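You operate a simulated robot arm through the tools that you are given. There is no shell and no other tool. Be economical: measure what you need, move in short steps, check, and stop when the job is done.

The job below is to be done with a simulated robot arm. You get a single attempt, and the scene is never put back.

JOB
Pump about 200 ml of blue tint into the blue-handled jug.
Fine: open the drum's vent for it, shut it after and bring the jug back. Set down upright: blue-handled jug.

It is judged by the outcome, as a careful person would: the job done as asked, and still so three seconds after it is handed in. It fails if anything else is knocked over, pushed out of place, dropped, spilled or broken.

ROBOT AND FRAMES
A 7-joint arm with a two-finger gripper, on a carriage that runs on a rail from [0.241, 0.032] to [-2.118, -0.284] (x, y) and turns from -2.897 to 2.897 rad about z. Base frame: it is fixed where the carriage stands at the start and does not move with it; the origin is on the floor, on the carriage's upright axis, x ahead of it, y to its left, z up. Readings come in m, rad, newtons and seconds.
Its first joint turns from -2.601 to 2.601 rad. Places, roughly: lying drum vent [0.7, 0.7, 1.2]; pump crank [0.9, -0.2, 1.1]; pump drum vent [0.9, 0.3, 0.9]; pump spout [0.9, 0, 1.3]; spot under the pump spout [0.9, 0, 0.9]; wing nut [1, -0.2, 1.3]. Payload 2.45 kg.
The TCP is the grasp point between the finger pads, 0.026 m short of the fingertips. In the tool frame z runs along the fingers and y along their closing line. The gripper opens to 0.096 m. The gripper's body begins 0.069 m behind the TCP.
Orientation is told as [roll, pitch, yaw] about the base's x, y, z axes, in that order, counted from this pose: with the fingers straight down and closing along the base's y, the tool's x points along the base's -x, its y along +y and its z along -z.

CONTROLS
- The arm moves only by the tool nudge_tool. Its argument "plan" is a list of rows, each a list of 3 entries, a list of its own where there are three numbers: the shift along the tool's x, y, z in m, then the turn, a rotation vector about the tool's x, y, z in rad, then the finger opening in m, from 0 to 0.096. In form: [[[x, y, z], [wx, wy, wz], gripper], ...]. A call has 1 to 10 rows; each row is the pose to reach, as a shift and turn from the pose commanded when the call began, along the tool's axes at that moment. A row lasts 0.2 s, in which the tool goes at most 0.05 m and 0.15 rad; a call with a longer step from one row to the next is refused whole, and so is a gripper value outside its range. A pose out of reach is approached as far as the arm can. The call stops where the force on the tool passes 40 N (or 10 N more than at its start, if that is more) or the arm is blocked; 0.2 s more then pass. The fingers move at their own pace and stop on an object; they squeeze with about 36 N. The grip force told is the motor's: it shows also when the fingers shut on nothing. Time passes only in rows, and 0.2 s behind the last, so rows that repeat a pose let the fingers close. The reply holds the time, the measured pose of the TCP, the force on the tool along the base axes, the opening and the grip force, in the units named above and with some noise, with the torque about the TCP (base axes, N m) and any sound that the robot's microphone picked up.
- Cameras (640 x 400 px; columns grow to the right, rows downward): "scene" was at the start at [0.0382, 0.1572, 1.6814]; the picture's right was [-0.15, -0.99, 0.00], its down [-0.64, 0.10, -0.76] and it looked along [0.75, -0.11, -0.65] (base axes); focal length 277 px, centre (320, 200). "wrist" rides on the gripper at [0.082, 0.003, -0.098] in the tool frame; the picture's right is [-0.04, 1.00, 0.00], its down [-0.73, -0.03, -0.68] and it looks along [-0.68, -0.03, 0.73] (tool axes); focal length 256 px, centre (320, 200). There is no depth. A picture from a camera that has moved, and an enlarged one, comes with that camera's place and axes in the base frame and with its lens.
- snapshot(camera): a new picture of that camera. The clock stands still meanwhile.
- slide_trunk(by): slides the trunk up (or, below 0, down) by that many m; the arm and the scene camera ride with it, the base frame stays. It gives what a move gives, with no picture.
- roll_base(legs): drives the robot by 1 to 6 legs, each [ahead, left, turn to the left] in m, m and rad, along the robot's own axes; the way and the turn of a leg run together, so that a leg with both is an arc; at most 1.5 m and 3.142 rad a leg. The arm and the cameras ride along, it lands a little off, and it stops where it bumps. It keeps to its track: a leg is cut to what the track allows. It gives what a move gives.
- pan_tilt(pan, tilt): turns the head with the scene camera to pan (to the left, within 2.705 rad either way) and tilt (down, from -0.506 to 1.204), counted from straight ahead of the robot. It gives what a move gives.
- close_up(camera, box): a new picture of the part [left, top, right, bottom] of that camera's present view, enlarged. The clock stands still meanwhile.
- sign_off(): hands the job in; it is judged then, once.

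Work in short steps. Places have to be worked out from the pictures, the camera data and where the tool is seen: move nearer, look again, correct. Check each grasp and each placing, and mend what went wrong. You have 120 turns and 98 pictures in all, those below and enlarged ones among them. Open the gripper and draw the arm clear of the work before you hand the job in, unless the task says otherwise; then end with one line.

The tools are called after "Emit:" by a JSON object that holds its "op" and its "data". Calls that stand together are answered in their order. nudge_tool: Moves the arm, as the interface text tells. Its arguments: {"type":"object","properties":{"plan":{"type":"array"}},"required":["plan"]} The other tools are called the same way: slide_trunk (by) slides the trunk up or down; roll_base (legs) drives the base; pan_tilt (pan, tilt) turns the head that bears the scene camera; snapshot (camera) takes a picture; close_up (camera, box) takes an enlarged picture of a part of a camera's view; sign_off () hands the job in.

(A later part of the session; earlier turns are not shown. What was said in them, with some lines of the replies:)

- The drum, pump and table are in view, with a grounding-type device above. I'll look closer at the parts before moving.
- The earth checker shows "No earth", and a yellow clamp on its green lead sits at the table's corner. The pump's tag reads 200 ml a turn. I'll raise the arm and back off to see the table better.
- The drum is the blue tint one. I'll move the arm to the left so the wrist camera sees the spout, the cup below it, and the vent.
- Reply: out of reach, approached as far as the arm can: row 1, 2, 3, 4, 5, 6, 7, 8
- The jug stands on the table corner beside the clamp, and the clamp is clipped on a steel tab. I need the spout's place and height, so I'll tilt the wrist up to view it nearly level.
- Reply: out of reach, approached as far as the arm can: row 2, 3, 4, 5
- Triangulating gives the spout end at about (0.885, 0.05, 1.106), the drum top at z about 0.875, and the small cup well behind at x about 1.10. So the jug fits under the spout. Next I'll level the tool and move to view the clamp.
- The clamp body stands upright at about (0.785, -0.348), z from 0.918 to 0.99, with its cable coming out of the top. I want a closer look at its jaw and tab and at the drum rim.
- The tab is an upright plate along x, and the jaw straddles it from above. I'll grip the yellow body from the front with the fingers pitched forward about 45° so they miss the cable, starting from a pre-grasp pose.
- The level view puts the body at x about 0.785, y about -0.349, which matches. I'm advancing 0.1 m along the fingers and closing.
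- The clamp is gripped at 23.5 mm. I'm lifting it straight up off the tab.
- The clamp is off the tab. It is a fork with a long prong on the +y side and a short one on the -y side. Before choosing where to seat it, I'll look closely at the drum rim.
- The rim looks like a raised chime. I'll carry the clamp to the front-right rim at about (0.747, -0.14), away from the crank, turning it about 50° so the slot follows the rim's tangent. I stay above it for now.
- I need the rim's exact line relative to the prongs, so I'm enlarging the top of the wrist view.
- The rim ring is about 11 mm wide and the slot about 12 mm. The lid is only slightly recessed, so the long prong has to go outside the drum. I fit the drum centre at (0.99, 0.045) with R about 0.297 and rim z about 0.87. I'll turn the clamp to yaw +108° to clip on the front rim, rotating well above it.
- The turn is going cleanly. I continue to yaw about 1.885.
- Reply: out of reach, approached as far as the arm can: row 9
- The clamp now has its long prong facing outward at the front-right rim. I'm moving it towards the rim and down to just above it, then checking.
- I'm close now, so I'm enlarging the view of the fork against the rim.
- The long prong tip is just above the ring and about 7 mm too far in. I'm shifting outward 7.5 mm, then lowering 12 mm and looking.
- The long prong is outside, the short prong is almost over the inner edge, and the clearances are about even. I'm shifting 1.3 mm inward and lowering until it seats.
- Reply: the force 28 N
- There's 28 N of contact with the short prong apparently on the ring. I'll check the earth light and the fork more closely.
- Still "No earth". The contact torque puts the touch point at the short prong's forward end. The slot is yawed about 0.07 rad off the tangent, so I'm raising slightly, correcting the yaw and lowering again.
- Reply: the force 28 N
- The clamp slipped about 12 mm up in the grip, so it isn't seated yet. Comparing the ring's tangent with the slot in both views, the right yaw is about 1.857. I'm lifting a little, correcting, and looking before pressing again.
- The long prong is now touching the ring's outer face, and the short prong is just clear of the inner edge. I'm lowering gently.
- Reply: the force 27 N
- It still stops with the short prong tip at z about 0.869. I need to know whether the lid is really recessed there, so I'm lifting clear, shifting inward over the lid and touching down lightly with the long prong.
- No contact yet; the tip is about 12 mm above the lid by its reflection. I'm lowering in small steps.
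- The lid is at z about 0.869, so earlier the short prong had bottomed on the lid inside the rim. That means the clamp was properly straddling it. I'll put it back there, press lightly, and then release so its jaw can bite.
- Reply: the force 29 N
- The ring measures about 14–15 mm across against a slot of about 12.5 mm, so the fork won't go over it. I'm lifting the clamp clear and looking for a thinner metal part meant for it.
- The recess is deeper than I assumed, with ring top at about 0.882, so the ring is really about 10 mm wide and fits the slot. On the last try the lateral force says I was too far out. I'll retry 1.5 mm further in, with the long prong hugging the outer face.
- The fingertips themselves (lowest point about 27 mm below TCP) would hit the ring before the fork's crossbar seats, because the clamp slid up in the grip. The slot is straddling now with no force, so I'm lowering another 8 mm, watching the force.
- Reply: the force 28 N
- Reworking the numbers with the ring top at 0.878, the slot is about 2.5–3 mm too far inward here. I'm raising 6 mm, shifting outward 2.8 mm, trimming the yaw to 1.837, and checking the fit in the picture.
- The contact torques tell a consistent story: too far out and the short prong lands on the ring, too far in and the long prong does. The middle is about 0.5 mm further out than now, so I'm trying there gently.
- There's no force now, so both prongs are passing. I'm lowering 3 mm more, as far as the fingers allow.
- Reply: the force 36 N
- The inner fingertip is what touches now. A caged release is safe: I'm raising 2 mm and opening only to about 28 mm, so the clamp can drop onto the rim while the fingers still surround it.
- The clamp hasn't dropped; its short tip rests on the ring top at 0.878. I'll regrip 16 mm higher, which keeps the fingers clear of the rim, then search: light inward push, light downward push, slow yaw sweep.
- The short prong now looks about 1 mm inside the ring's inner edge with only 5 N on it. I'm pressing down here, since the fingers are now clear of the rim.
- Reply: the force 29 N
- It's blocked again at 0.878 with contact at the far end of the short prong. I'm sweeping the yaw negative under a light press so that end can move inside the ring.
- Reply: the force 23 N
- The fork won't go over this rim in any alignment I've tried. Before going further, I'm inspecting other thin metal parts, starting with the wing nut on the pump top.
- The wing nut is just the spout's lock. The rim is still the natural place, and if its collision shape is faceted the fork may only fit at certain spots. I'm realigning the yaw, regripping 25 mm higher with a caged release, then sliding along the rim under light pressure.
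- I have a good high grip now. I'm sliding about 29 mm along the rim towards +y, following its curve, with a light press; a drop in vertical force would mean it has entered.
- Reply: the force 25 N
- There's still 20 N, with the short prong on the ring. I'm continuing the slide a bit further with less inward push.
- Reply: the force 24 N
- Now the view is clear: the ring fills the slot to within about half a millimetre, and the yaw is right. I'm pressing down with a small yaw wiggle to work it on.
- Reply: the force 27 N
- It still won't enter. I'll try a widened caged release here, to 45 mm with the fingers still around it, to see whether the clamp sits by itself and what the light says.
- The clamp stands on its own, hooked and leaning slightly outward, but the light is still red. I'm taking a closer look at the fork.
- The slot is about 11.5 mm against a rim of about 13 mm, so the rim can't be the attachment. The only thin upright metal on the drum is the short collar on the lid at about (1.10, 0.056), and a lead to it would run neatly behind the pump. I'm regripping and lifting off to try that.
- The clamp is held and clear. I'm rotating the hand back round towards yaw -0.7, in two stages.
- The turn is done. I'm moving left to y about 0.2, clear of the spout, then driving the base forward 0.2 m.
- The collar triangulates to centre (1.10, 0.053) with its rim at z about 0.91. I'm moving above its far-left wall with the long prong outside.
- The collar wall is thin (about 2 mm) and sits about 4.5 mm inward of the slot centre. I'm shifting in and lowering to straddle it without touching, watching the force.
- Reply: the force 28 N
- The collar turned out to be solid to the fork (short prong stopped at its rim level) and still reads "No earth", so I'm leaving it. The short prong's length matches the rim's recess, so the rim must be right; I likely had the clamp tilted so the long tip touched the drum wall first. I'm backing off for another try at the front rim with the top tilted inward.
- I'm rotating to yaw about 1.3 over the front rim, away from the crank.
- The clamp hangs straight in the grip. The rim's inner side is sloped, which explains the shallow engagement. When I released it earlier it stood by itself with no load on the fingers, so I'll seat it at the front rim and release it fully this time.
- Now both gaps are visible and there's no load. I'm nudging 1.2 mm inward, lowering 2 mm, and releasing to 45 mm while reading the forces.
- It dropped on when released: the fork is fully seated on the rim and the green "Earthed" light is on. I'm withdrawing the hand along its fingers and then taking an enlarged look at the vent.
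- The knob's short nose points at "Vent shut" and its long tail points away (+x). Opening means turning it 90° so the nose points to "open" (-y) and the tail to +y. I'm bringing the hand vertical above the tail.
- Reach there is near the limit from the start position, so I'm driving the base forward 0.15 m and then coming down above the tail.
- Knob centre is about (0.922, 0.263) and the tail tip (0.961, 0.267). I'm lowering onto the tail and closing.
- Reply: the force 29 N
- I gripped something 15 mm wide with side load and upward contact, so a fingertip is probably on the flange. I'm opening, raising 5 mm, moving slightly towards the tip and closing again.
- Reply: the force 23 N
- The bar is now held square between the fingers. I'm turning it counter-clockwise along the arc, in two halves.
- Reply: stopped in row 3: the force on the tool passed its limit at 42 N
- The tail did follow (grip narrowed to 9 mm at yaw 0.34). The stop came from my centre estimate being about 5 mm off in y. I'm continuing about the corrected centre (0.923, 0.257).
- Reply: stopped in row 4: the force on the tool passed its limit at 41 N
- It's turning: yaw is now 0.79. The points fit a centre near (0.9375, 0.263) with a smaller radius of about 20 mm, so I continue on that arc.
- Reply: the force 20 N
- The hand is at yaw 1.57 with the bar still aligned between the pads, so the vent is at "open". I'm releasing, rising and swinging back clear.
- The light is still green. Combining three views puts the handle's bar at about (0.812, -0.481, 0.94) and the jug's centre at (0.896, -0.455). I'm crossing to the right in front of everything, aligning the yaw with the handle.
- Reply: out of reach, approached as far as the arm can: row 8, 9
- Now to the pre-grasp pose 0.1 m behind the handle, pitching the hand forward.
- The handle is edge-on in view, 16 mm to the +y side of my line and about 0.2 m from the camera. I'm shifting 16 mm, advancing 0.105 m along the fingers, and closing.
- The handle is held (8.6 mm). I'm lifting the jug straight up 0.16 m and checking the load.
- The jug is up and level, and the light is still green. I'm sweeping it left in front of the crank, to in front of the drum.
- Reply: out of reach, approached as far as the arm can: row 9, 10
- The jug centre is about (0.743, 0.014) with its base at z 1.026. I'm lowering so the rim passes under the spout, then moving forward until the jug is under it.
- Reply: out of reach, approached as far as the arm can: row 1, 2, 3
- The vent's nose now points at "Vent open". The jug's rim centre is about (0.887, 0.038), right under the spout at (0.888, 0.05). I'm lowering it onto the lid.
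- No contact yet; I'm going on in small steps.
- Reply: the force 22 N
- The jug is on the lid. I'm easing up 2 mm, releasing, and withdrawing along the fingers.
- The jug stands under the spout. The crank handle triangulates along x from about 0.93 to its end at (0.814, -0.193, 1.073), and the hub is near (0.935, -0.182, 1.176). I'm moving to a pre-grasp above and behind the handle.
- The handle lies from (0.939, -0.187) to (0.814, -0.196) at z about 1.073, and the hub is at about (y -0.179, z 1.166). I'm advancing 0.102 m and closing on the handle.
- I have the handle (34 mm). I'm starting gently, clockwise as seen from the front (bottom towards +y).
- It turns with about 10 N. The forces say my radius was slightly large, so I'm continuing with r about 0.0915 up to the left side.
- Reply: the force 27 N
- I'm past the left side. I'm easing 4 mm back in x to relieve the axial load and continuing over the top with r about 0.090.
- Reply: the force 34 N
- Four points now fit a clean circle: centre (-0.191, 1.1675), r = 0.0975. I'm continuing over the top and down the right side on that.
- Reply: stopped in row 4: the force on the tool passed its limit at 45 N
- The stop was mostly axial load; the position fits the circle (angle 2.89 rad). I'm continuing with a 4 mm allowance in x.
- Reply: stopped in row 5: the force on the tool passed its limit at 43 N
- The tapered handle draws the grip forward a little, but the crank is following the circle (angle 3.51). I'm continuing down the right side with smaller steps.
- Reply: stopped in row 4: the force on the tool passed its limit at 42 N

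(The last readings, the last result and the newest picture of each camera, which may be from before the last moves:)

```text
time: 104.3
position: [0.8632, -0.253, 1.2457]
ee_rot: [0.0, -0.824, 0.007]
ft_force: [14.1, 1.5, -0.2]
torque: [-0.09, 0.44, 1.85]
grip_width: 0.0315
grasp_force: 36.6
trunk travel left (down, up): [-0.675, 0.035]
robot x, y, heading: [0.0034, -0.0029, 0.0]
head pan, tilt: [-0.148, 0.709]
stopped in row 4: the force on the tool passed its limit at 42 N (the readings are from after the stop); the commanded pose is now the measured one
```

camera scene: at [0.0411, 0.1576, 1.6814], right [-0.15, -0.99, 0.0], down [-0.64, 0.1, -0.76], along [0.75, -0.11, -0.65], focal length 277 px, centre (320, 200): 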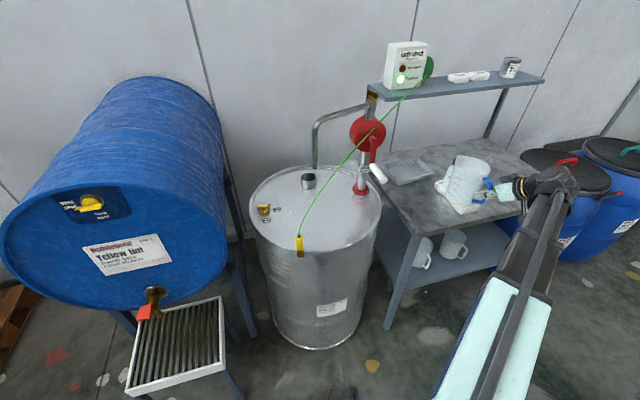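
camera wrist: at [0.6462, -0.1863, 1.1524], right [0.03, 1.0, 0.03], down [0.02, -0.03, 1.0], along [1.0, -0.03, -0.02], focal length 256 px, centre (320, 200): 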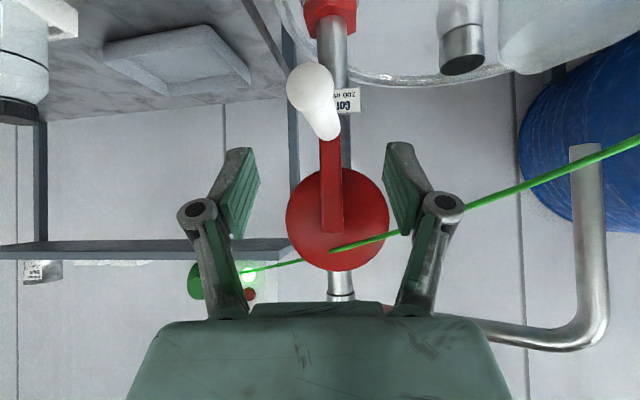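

Angle is 3.81 rad. I'm aligning the hand's yaw (+0.07) with the handle, letting it go 6 mm further in x to drop the load, and continuing.

Emit:
{"op": "nudge_tool", "data": {"plan": [[[0.0039, -0.0085, 0.0081], [-0.025, 0.012, -0.0245], 0.0], [[0.0082, -0.0164, 0.0164], [-0.05, 0.024, -0.049], 0.0], [[0.0152, -0.0231, 0.0232], [-0.05, 0.024, -0.049], 0.0], [[0.0228, -0.0286, 0.0305], [-0.05, 0.024, -0.049], 0.0], [[0.0307, -0.0328, 0.0382], [-0.05, 0.024, -0.049], 0.0], [[0.039, -0.0357, 0.0463], [-0.05, 0.024, -0.049], 0.0], [[0.0474, -0.0371, 0.0545], [-0.05, 0.024, -0.049], 0.0]]}}

```text
time: 105.9
position: [0.8673, -0.2918, 1.1746]
ee_rot: [0.0, -0.802, 0.072]
ft_force: [2.4, 6.0, 0.3]
torque: [0.01, 0.03, 0.9]
grip_width: 0.0279
grasp_force: 36.2
trunk travel left (down, up): [-0.675, 0.035]
robot x, y, heading: [0.0064, 0.0007, 0.002]
head pan, tilt: [-0.148, 0.709]
```

Forces are low now and the angle is about 4.64. I'm continuing round the lower right towards the bottom.

Emit:
{"op": "nudge_tool", "data": {"plan": [[[0.01, 0.0001, 0.0097], [0, 0, 0], 0.0], [[0.0198, 0.0021, 0.0192], [0, 0, 0], 0.0], [[0.0293, 0.0061, 0.0285], [0, 0, 0], 0.0], [[0.0384, 0.0118, 0.0373], [0, 0, 0], 0.0], [[0.0467, 0.0193, 0.0454], [0, 0, 0], 0.0], [[0.0543, 0.0283, 0.0528], [0, 0, 0], 0.0], [[0.0608, 0.0386, 0.0591], [0, 0, 0], 0.0], [[0.0663, 0.0502, 0.0644], [0, 0, 0], 0.0], [[0.0706, 0.0627, 0.0686], [0, 0, 0], 0.0], [[0.0735, 0.0759, 0.0714], [0, 0, 0], 0.0]]}}

```text
time: 108.1
position: [0.8598, -0.2176, 1.0703]
ee_rot: [0.004, -0.795, 0.074]
ft_force: [-23.6, -9.7, -0.3]
torque: [-0.02, -0.02, 0.95]
grip_width: 0.0283
grasp_force: 35.9
trunk travel left (down, up): [-0.675, 0.035]
robot x, y, heading: [0.0008, 0.0044, 0.003]
head pan, tilt: [-0.148, 0.709]
```

At 6.02 rad; about 0.26 rad remains. I'm finishing the turn to where it started.

Emit:
{"op": "nudge_tool", "data": {"plan": [[[0.003, 0.008, 0.0], [0, 0, 0], 0.0], [[0.0045, 0.016, -0.001], [0, 0, 0], 0.0], [[0.005, 0.024, -0.0005], [0, 0, 0], 0.0], [[0.005, 0.0255, -0.0005], [0, 0, 0], 0.0]]}}

Emit:
{"op": "close_up", "data": {"camera": "scene", "box": [272, 140, 400, 220]}}

```text
time: 109.1
position: [0.856, -0.1903, 1.067]
ee_rot: [0.006, -0.795, 0.074]
ft_force: [-12.6, -2.1, 0.3]
torque: [0.03, -0.03, 1.19]
grip_width: 0.0276
grasp_force: 36.0
trunk travel left (down, up): [-0.675, 0.035]
robot x, y, heading: [0.0028, -0.0029, 0.004]
head pan, tilt: [-0.148, 0.709]
```

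```text
5.00 times, centred on (336, 180) of scene
camera zoom: at [0.0437, 0.1569, 1.6814], right [-0.15, -0.99, 0.0], down [-0.64, 0.1, -0.76], along [0.75, -0.11, -0.65], focal length 1386 px, centre (240, 300)
```

zoom: 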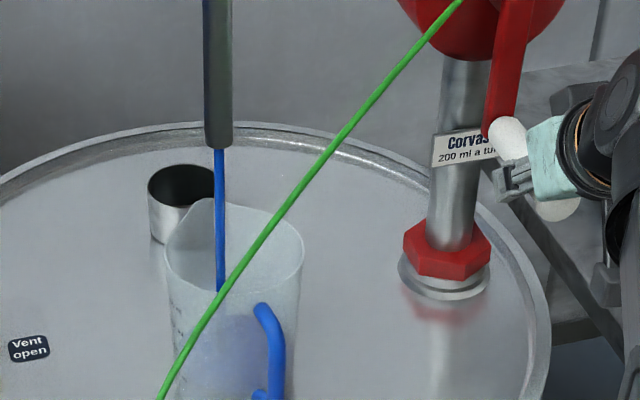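

Blue tint is streaming into the jug and the crank is back where it started. I'm releasing the handle and withdrawing along the fingers.

Emit:
{"op": "nudge_tool", "data": {"plan": [[[0, 0, 0], [0, 0, 0], 0.05], [[0, 0, 0], [0, 0, 0], 0.075], [[0, 0, -0.04], [0, 0, 0], 0.075], [[0, 0, -0.08], [0, 0, 0], 0.075], [[0, 0, -0.12], [0, 0, 0], 0.075], [[-0.03, 0, -0.15], [0, 0, 0], 0.075]]}}

```text
time: 110.5
position: [0.7679, -0.1967, 1.1948]
ee_rot: [0.002, -0.802, 0.074]
ft_force: [-0.5, -0.4, 0.4]
torque: [0.0, 0.0, 0.02]
grip_width: 0.0748
grasp_force: 0.0
trunk travel left (down, up): [-0.675, 0.035]
robot x, y, heading: [0.0039, 0.0026, -0.002]
head pan, tilt: [-0.148, 0.709]
```

Now the vent. I'm levelling the hand and crossing left in front of the spout, turning the yaw to 1.57 as I go.

Emit:
{"op": "nudge_tool", "data": {"plan": [[[0.0099, 0.0345, -0.0102], [0, 0.1333, 0], 0.05], [[0.0197, 0.0689, -0.0203], [0, 0.2667, 0], 0.05], [[0.0296, 0.1034, -0.0305], [0, 0.4, 0], 0.05], [[0.0395, 0.1379, -0.0406], [0, 0.5333, 0], 0.05], [[0.0493, 0.1723, -0.0508], [0, 0.6667, 0], 0.05], [[0.0592, 0.2068, -0.0609], [0, 0.8, 0], 0.05]]}}

Emit:
{"op": "nudge_tool", "data": {"plan": [[[-0.0061, 0.0276, 0.003], [0, 0, -0.1496], 0.05], [[-0.0121, 0.0552, 0.006], [0, 0, -0.2992], 0.05], [[-0.0182, 0.0828, 0.009], [0, 0, -0.4488], 0.05], [[-0.0242, 0.1104, 0.012], [0, 0, -0.5984], 0.05], [[-0.0303, 0.138, 0.015], [0, 0, -0.748], 0.05], [[-0.0364, 0.1656, 0.018], [0, 0, -0.8976], 0.05], [[-0.0424, 0.1932, 0.021], [0, 0, -1.0472], 0.05], [[-0.0485, 0.2208, 0.024], [0, 0, -1.1968], 0.05], [[-0.0545, 0.2484, 0.027], [0, 0, -1.3464], 0.05], [[-0.0606, 0.276, 0.03], [0, 0, -1.496], 0.05]]}}

Emit:
{"op": "roll_base", "data": {"legs": [[0.15, 0.02, 0]]}}

```text
time: 111.9
position: [0.6681, 0.0026, 1.1952]
ee_rot: [-0.002, 0.002, 0.073]
ft_force: [-0.1, 0.6, -0.2]
torque: [0.0, 0.04, 0.02]
grip_width: 0.0499
grasp_force: 0.0
trunk travel left (down, up): [-0.675, 0.035]
robot x, y, heading: [0.0045, 0.004, 0.006]
head pan, tilt: [-0.148, 0.709]
```

```text
time: 114.1
position: [0.7099, 0.2823, 1.1663]
ee_rot: [-0.002, 0.0, 1.573]
ft_force: [0.5, -0.2, -0.5]
torque: [-0.01, 0.0, -0.01]
grip_width: 0.05
grasp_force: 0.1
trunk travel left (down, up): [-0.675, 0.035]
robot x, y, heading: [0.0048, 0.0009, 0.0]
head pan, tilt: [-0.148, 0.709]
```

```text
time: 115.5
position: [0.8587, 0.3034, 1.1656]
ee_rot: [-0.002, 0.0, 1.572]
ft_force: [0.0, -0.6, 0.2]
torque: [-0.01, 0.0, 0.03]
grip_width: 0.05
grasp_force: 0.0
trunk travel left (down, up): [-0.675, 0.035]
robot x, y, heading: [0.1541, 0.0178, -0.002]
head pan, tilt: [-0.148, 0.709]
```

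I'm moving over the tail, now along +y at about (0.936, 0.288), and going down to the same height as before, then closing.

Emit:
{"op": "nudge_tool", "data": {"plan": [[[0.0077, -0.0385, 0.01], [0, 0, 0], 0.045], [[0.0154, -0.077, 0.03], [0, 0, 0], 0.045], [[0.0154, -0.077, 0.075], [0, 0, 0], 0.045], [[0.0154, -0.077, 0.12], [0, 0, 0], 0.045], [[0.0154, -0.077, 0.165], [0, 0, 0], 0.045], [[0.0154, -0.077, 0.21], [0, 0, 0], 0.045], [[0.0154, -0.077, 0.24], [0, 0, 0], 0.045], [[0.0154, -0.077, 0.253], [0, 0, 0], 0.045], [[0.0154, -0.077, 0.253], [0, 0, 0], 0.0], [[0.0154, -0.077, 0.253], [0, 0, 0], 0.0]]}}

```text
time: 117.7
position: [0.9364, 0.2878, 0.9125]
ee_rot: [-0.003, -0.003, 1.571]
ft_force: [6.8, 1.2, 3.4]
torque: [-0.11, -0.21, 0.17]
grip_width: 0.0088
grasp_force: 36.5
trunk travel left (down, up): [-0.675, 0.035]
robot x, y, heading: [0.153, 0.021, 0.004]
head pan, tilt: [-0.148, 0.709]
```

The tail is gripped (8.8 mm). I'm turning it back clockwise, first half.

Emit:
{"op": "nudge_tool", "data": {"plan": [[[0.0003, -0.0037, 0], [0, 0, 0.15], 0.0], [[0.0011, -0.0073, 0], [0, 0, 0.3], 0.0], [[0.0025, -0.0108, 0], [0, 0, 0.45], 0.0], [[0.0043, -0.014, 0], [0, 0, 0.6], 0.0], [[0.0067, -0.0169, 0], [0, 0, 0.75], 0.0], [[0.0094, -0.0194, 0], [0, 0, 0.9], 0.0], [[0.0125, -0.0215, 0], [0, 0, 1.05], 0.0], [[0.0158, -0.0231, 0], [0, 0, 1.2], 0.0], [[0.0194, -0.0242, 0], [0, 0, 1.35], 0.0], [[0.0226, -0.0247, 0], [0, 0, 1.48], 0.0]]}}

```text
time: 119.9
position: [0.9625, 0.2649, 0.9127]
ee_rot: [0.003, -0.005, 0.088]
ft_force: [25.6, -1.0, 12.5]
torque: [-0.01, -0.59, 0.59]
grip_width: 0.0094
grasp_force: 36.2
trunk travel left (down, up): [-0.675, 0.035]
robot x, y, heading: [0.1548, 0.0217, 0.004]
head pan, tilt: [-0.148, 0.709]
```

It came round to yaw 0.09 smoothly. I'm nudging a touch further to be sure it's at the shut stop, then releasing and rising.

Emit:
{"op": "nudge_tool", "data": {"plan": [[[0.002, -0.001, 0], [0, 0, 0.04], 0.0], [[0.003, -0.002, 0], [0, 0, 0.08], 0.0], [[0.003, -0.002, 0], [0, 0, 0.08], 0.0]]}}

Emit:
{"op": "nudge_tool", "data": {"plan": [[[0, 0, 0], [0, 0, 0], 0.04], [[0, 0, 0], [0, 0, 0], 0.05], [[0, 0, -0.05], [0, 0, 0], 0.05], [[0, 0, -0.1], [0, 0, 0], 0.05], [[0, 0, -0.15], [0, 0, 0], 0.05], [[0, 0, -0.2], [0, 0, 0], 0.05], [[0, 0, -0.24], [0, 0, 0], 0.05]]}}

Emit:
{"op": "roll_base", "data": {"legs": [[-0.15, -0.02, 0]]}}

Emit:
{"op": "snapshot", "data": {"camera": "scene"}}

```text
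time: 120.7
position: [0.96, 0.2641, 0.9116]
ee_rot: [0.004, -0.006, 0.011]
ft_force: [31.1, 7.0, 9.4]
torque: [0.15, -0.5, 0.58]
grip_width: 0.0109
grasp_force: 35.8
trunk travel left (down, up): [-0.675, 0.035]
robot x, y, heading: [0.1524, 0.0192, 0.004]
head pan, tilt: [-0.148, 0.709]
```

```text
time: 122.3
position: [0.9557, 0.2626, 1.1528]
ee_rot: [0.003, -0.002, 0.01]
ft_force: [0.2, -1.2, -0.1]
torque: [0.01, 0.04, 0.0]
grip_width: 0.0497
grasp_force: 0.1
trunk travel left (down, up): [-0.675, 0.035]
robot x, y, heading: [0.1548, 0.0219, -0.0]
head pan, tilt: [-0.148, 0.709]
```

```text
time: 123.7
position: [0.8072, 0.2415, 1.1531]
ee_rot: [0.003, -0.002, 0.011]
ft_force: [0.6, 0.5, 0.0]
torque: [0.02, -0.01, 0.0]
grip_width: 0.0495
grasp_force: 0.1
trunk travel left (down, up): [-0.675, 0.035]
robot x, y, heading: [0.0017, -0.0005, 0.003]
head pan, tilt: [-0.148, 0.709]
```

```text
2 pictures are left
camera scene: at [0.0415, 0.1577, 1.6814], right [-0.15, -0.99, 0.0], down [-0.64, 0.1, -0.76], along [0.75, -0.11, -0.65], focal length 277 px, centre (320, 200)
```

scene: 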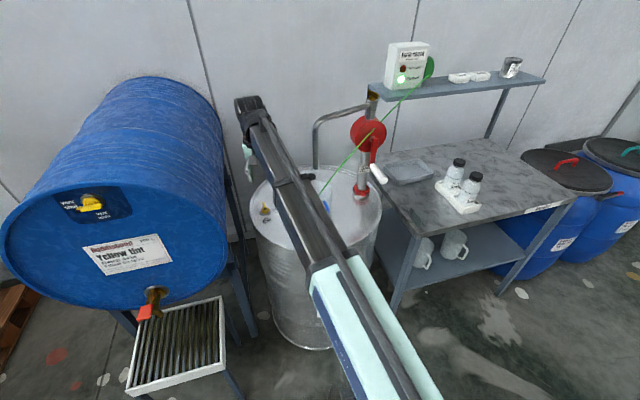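

The vent is back as it was at the start (shut), and the light is green. Next is the jug, which should still be where I left it. I'm retracing to the pre-grasp pose I withdrew to.

Emit:
{"op": "nudge_tool", "data": {"plan": [[[0.0214, -0.0355, 0], [0, 0, -0.04], 0.06], [[0.0427, -0.071, 0], [0, 0, -0.08], 0.06], [[0.0641, -0.1065, 0], [0, 0, -0.12], 0.06], [[0.0854, -0.142, 0], [0, 0, -0.16], 0.06], [[0.1068, -0.1775, 0], [0, 0, -0.2], 0.06], [[0.1281, -0.213, 0], [0, 0, -0.24], 0.06], [[0.1495, -0.2485, 0], [0, 0, -0.281], 0.06]]}}

Emit:
{"op": "nudge_tool", "data": {"plan": [[[-0.0073, -0.0021, 0.019], [0, -0.1333, 0], 0.06], [[-0.0147, -0.0043, 0.038], [0, -0.2667, 0], 0.06], [[-0.022, -0.0064, 0.057], [0, -0.4, 0], 0.06], [[-0.0293, -0.0085, 0.0759], [0, -0.5333, 0], 0.06], [[-0.0367, -0.0107, 0.0949], [0, -0.6667, 0], 0.06], [[-0.044, -0.0128, 0.1139], [0, -0.8, 0], 0.06]]}}

Emit:
{"op": "snapshot", "data": {"camera": "wrist"}}

```text
time: 125.2
position: [0.6605, -0.0092, 1.152]
ee_rot: [-0.001, -0.001, 0.292]
ft_force: [-0.4, 0.0, -0.1]
torque: [-0.01, -0.03, 0.04]
grip_width: 0.06
grasp_force: 0.3
trunk travel left (down, up): [-0.675, 0.035]
robot x, y, heading: [0.0057, 0.0025, 0.002]
head pan, tilt: [-0.148, 0.709]
```

```text
time: 126.7
position: [0.7055, -0.0071, 1.0392]
ee_rot: [0.0, -0.805, 0.289]
ft_force: [0.5, 0.5, -0.5]
torque: [0.0, 0.03, 0.01]
grip_width: 0.0602
grasp_force: 0.0
trunk travel left (down, up): [-0.675, 0.035]
robot x, y, heading: [0.0039, -0.0004, -0.003]
head pan, tilt: [-0.148, 0.709]
```

```text
1 pictures are left
camera wrist: at [0.5842, -0.0392, 1.0478], right [-0.26, 0.97, 0.03], down [0.03, -0.02, 1.0], along [0.97, 0.26, -0.02], focal length 256 px, centre (320, 200)
```

wrist: 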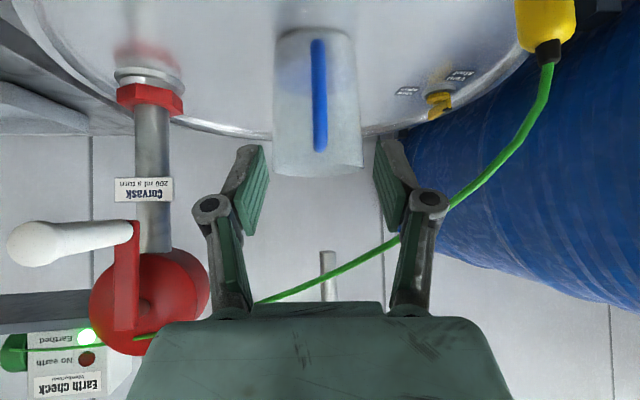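

The handle is centred, the tint is in the jug, and the stream has stopped. I'm advancing 0.14 m and gripping.

Emit:
{"op": "nudge_tool", "data": {"plan": [[[0, 0, 0.04], [0, 0, 0], 0.06], [[0, 0, 0.08], [0, 0, 0], 0.06], [[0, 0, 0.12], [0, 0, 0], 0.06], [[0, 0, 0.141], [0, 0, 0], 0.06], [[0, 0, 0.141], [0, 0, 0], 0.0], [[0, 0, 0.141], [0, 0, 0], 0.0], [[0, 0, 0.141], [0, 0, 0], 0.0]]}}

```text
time: 128.2
position: [0.8035, 0.022, 0.9395]
ee_rot: [0.0, -0.803, 0.291]
ft_force: [-0.8, -0.3, 1.7]
torque: [-0.03, -0.13, 0.02]
grip_width: 0.0083
grasp_force: 35.6
trunk travel left (down, up): [-0.675, 0.035]
robot x, y, heading: [0.0042, -0.0011, 0.002]
head pan, tilt: [-0.148, 0.709]
```

Gripped. I'm lifting 33 mm, which keeps it under the spout but above the rim, and checking the load.

Emit:
{"op": "nudge_tool", "data": {"plan": [[[-0.0072, 0, -0.007], [0, 0, 0], 0.0], [[-0.0143, 0, -0.0139], [0, 0, 0], 0.0], [[-0.0201, 0, -0.0195], [0, 0, 0], 0.0], [[-0.0237, 0, -0.023], [0, 0, 0], 0.0], [[-0.0237, 0, -0.023], [0, 0, 0], 0.0]]}}

```text
time: 129.4
position: [0.8037, 0.021, 0.973]
ee_rot: [0.001, -0.8, 0.29]
ft_force: [-0.4, -0.5, -3.0]
torque: [-0.07, 0.22, 0.03]
grip_width: 0.0085
grasp_force: 35.3
trunk travel left (down, up): [-0.675, 0.035]
robot x, y, heading: [0.002, -0.0001, 0.003]
head pan, tilt: [-0.148, 0.709]
```

The extra 2 N matches about 200 ml. I'm moving back out from under the spout gently, then up to travel height.

Emit:
{"op": "nudge_tool", "data": {"plan": [[[0.02, 0.0054, -0.0205], [0, 0, 0], 0.0], [[0.04, 0.0108, -0.0411], [0, 0, 0], 0.0], [[0.06, 0.0163, -0.0616], [0, 0, 0], 0.0], [[0.0799, 0.0217, -0.0822], [0, 0, 0], 0.0], [[0.0999, 0.0271, -0.1027], [0, 0, 0], 0.0], [[0.0784, 0.0271, -0.1236], [0, 0, 0], 0.0], [[0.0569, 0.0271, -0.1445], [0, 0, 0], 0.0], [[0.0354, 0.0271, -0.1654], [0, 0, 0], 0.0], [[0.0139, 0.0271, -0.1863], [0, 0, 0], 0.0]]}}

```text
time: 131.4
position: [0.6627, 0.0054, 1.0951]
ee_rot: [0.002, -0.8, 0.291]
ft_force: [-0.2, 0.1, -3.5]
torque: [0.0, 0.19, -0.02]
grip_width: 0.0085
grasp_force: 36.1
out of reach, approached as far as the arm can: row 5, 6, 7, 8, 9
trunk travel left (down, up): [-0.675, 0.035]
robot x, y, heading: [0.0027, 0.0002, 0.007]
head pan, tilt: [-0.148, 0.709]
```

I'm sweeping right in two gentle stages, back towards the table.

Emit:
{"op": "nudge_tool", "data": {"plan": [[[0.005, -0.0235, -0.005], [0, 0, 0], 0.0], [[0.013, -0.0626, -0.0134], [0, 0, 0], 0.0], [[0.021, -0.1017, -0.0218], [0, 0, 0], 0.0], [[0.0292, -0.1408, -0.0302], [0, 0, 0], 0.0], [[0.0373, -0.1799, -0.0385], [0, 0, 0], 0.0], [[0.0455, -0.219, -0.0469], [0, 0, 0], 0.0], [[0.0536, -0.2581, -0.0553], [0, 0, 0], 0.0]]}}

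Emit:
{"op": "nudge_tool", "data": {"plan": [[[0.0081, -0.0391, -0.0084], [0, 0, 0], 0.0], [[0.0162, -0.0782, -0.0167], [0, 0, 0], 0.0], [[0.0243, -0.1173, -0.0251], [0, 0, 0], 0.0], [[0.0324, -0.1564, -0.0335], [0, 0, 0], 0.0], [[0.0406, -0.19, -0.0418], [0, 0, 0], 0.0], [[0.0439, -0.2113, -0.0452], [0, 0, 0], 0.0]]}}

```text
time: 133.1
position: [0.6633, -0.2641, 1.0943]
ee_rot: [0.001, -0.802, 0.289]
ft_force: [0.5, 0.9, -2.4]
torque: [-0.04, 0.17, 0.0]
grip_width: 0.0085
grasp_force: 35.6
trunk travel left (down, up): [-0.675, 0.035]
robot x, y, heading: [0.004, -0.0002, -0.0]
head pan, tilt: [-0.148, 0.709]
```

```text
time: 134.4
position: [0.6648, -0.4847, 1.0922]
ee_rot: [0.002, -0.8, 0.291]
ft_force: [-0.8, 0.2, -2.6]
torque: [-0.05, 0.18, 0.01]
grip_width: 0.0084
grasp_force: 36.2
trunk travel left (down, up): [-0.675, 0.035]
robot x, y, heading: [0.0051, -0.002, 0.002]
head pan, tilt: [-0.148, 0.709]
```

Now the base goes forward to put the jug over its old spot.

Emit:
{"op": "roll_base", "data": {"legs": [[0.15, 0.02, 0]]}}

```text
time: 135.8
position: [0.8128, -0.4665, 1.0922]
ee_rot: [0.001, -0.801, 0.289]
ft_force: [0.3, -0.2, -3.3]
torque: [-0.04, 0.21, 0.04]
grip_width: 0.0085
grasp_force: 36.3
trunk travel left (down, up): [-0.675, 0.035]
robot x, y, heading: [0.1539, 0.0228, 0.002]
head pan, tilt: [-0.148, 0.709]
```

It's over the spot within about 3 mm. I'm lowering to just above the table.

Emit:
{"op": "nudge_tool", "data": {"plan": [[[0.0215, 0.0034, 0.0215], [0, 0, 0], 0.0], [[0.0445, 0.0034, 0.0436], [0, 0, 0], 0.0], [[0.0674, 0.0034, 0.0659], [0, 0, 0], 0.0], [[0.0889, 0.0034, 0.0868], [0, 0, 0], 0.0], [[0.1033, 0.0034, 0.1008], [0, 0, 0], 0.0], [[0.1097, 0.0034, 0.107], [0, 0, 0], 0.0]]}}

Emit:
{"op": "nudge_tool", "data": {"plan": [[[0.0011, 0, 0.001], [0, 0, 0], 0.0], [[0.0022, 0, 0.0021], [0, 0, 0], 0.0], [[0.0033, 0, 0.0032], [0, 0, 0], 0.0]]}}

```text
time: 137.2
position: [0.8127, -0.4622, 0.939]
ee_rot: [0.0, -0.802, 0.29]
ft_force: [0.8, -0.4, -2.5]
torque: [-0.06, 0.19, -0.02]
grip_width: 0.0083
grasp_force: 36.3
trunk travel left (down, up): [-0.675, 0.035]
robot x, y, heading: [0.1534, 0.0186, 0.001]
head pan, tilt: [-0.148, 0.709]
```

```text
time: 138.0
position: [0.8117, -0.4625, 0.9354]
ee_rot: [0.0, -0.803, 0.29]
ft_force: [-1.1, -0.2, -0.6]
torque: [-0.03, -0.02, -0.01]
grip_width: 0.0084
grasp_force: 36.1
trunk travel left (down, up): [-0.675, 0.035]
robot x, y, heading: [0.1485, 0.0223, 0.006]
head pan, tilt: [-0.148, 0.709]
```

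The base is starting to touch (load falling). One more small step down.

Emit:
{"op": "nudge_tool", "data": {"plan": [[[0.0008, 0, 0.0007], [0, 0, 0], 0.0], [[0.0014, 0, 0.0014], [0, 0, 0], 0.0]]}}

```text
time: 138.6
position: [0.8124, -0.4612, 0.9343]
ee_rot: [0.0, -0.804, 0.29]
ft_force: [-2.7, -2.0, 7.7]
torque: [0.19, -0.96, -0.02]
grip_width: 0.0083
grasp_force: 35.8
trunk travel left (down, up): [-0.675, 0.035]
robot x, y, heading: [0.1516, 0.0201, 0.001]
head pan, tilt: [-0.148, 0.709]
```

The jug is firmly on the table (8 N). I'm easing up slightly, opening, and withdrawing along the fingers.

Emit:
{"op": "nudge_tool", "data": {"plan": [[[-0.0006, 0, -0.0006], [0, 0, 0], 0.0], [[-0.0006, 0, -0.0006], [0, 0, 0], 0.02], [[-0.0006, 0, -0.0006], [0, 0, 0], 0.05], [[-0.0006, 0, -0.0006], [0, 0, 0], 0.06], [[-0.0006, 0, -0.0306], [0, 0, 0], 0.06], [[-0.0006, 0, -0.0706], [0, 0, 0], 0.06], [[-0.0006, 0, -0.1106], [0, 0, 0], 0.06], [[-0.03, 0, -0.15], [0, 0, 0], 0.06]]}}

Emit:
{"op": "roll_base", "data": {"legs": [[-0.15, -0.02, 0]]}}

Emit:
{"op": "snapshot", "data": {"camera": "scene"}}

```text
time: 140.4
position: [0.7285, -0.4864, 1.0584]
ee_rot: [0.001, -0.801, 0.29]
ft_force: [1.2, 0.3, 0.1]
torque: [-0.01, -0.02, -0.01]
grip_width: 0.0601
grasp_force: 0.1
trunk travel left (down, up): [-0.675, 0.035]
robot x, y, heading: [0.1527, 0.0213, 0.003]
head pan, tilt: [-0.148, 0.709]
```

```text
time: 141.8
position: [0.579, -0.5058, 1.0587]
ee_rot: [0.0, -0.8, 0.291]
ft_force: [-0.3, -0.1, -0.7]
torque: [-0.01, 0.0, 0.01]
grip_width: 0.0602
grasp_force: 0.1
trunk travel left (down, up): [-0.675, 0.035]
robot x, y, heading: [0.0044, 0.0041, 0.002]
head pan, tilt: [-0.148, 0.709]
```

```text
0 pictures are left
camera scene: at [0.0411, 0.1578, 1.6814], right [-0.15, -0.99, 0.0], down [-0.64, 0.1, -0.76], along [0.75, -0.11, -0.65], focal length 277 px, centre (320, 200)
```

scene: 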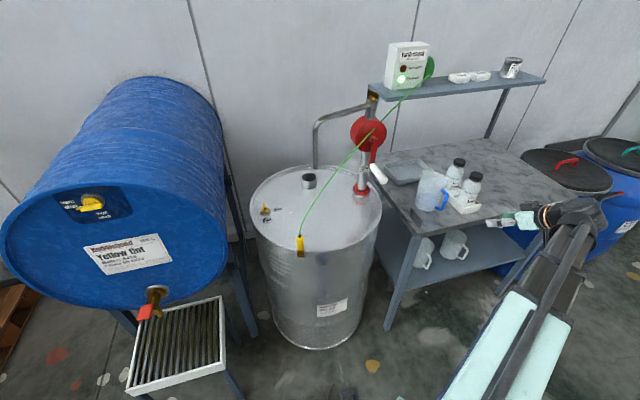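

The final picture shows the jug upright on the table with blue tint in it, the vent lever as at the start, the earth clamp on the rim with its green light on, and the arm clear. I'm handing in.

Emit:
{"op": "sign_off", "data": {}}

```text
The job is handed in.
```

I pumped one full crank turn (200 ml by the pump's tag) of blue tint into the blue-handled jug and set it upright back in its place; the vent was opened for pumping and shut after, and the earth clamp is still on the drum rim, not back on its table tab.
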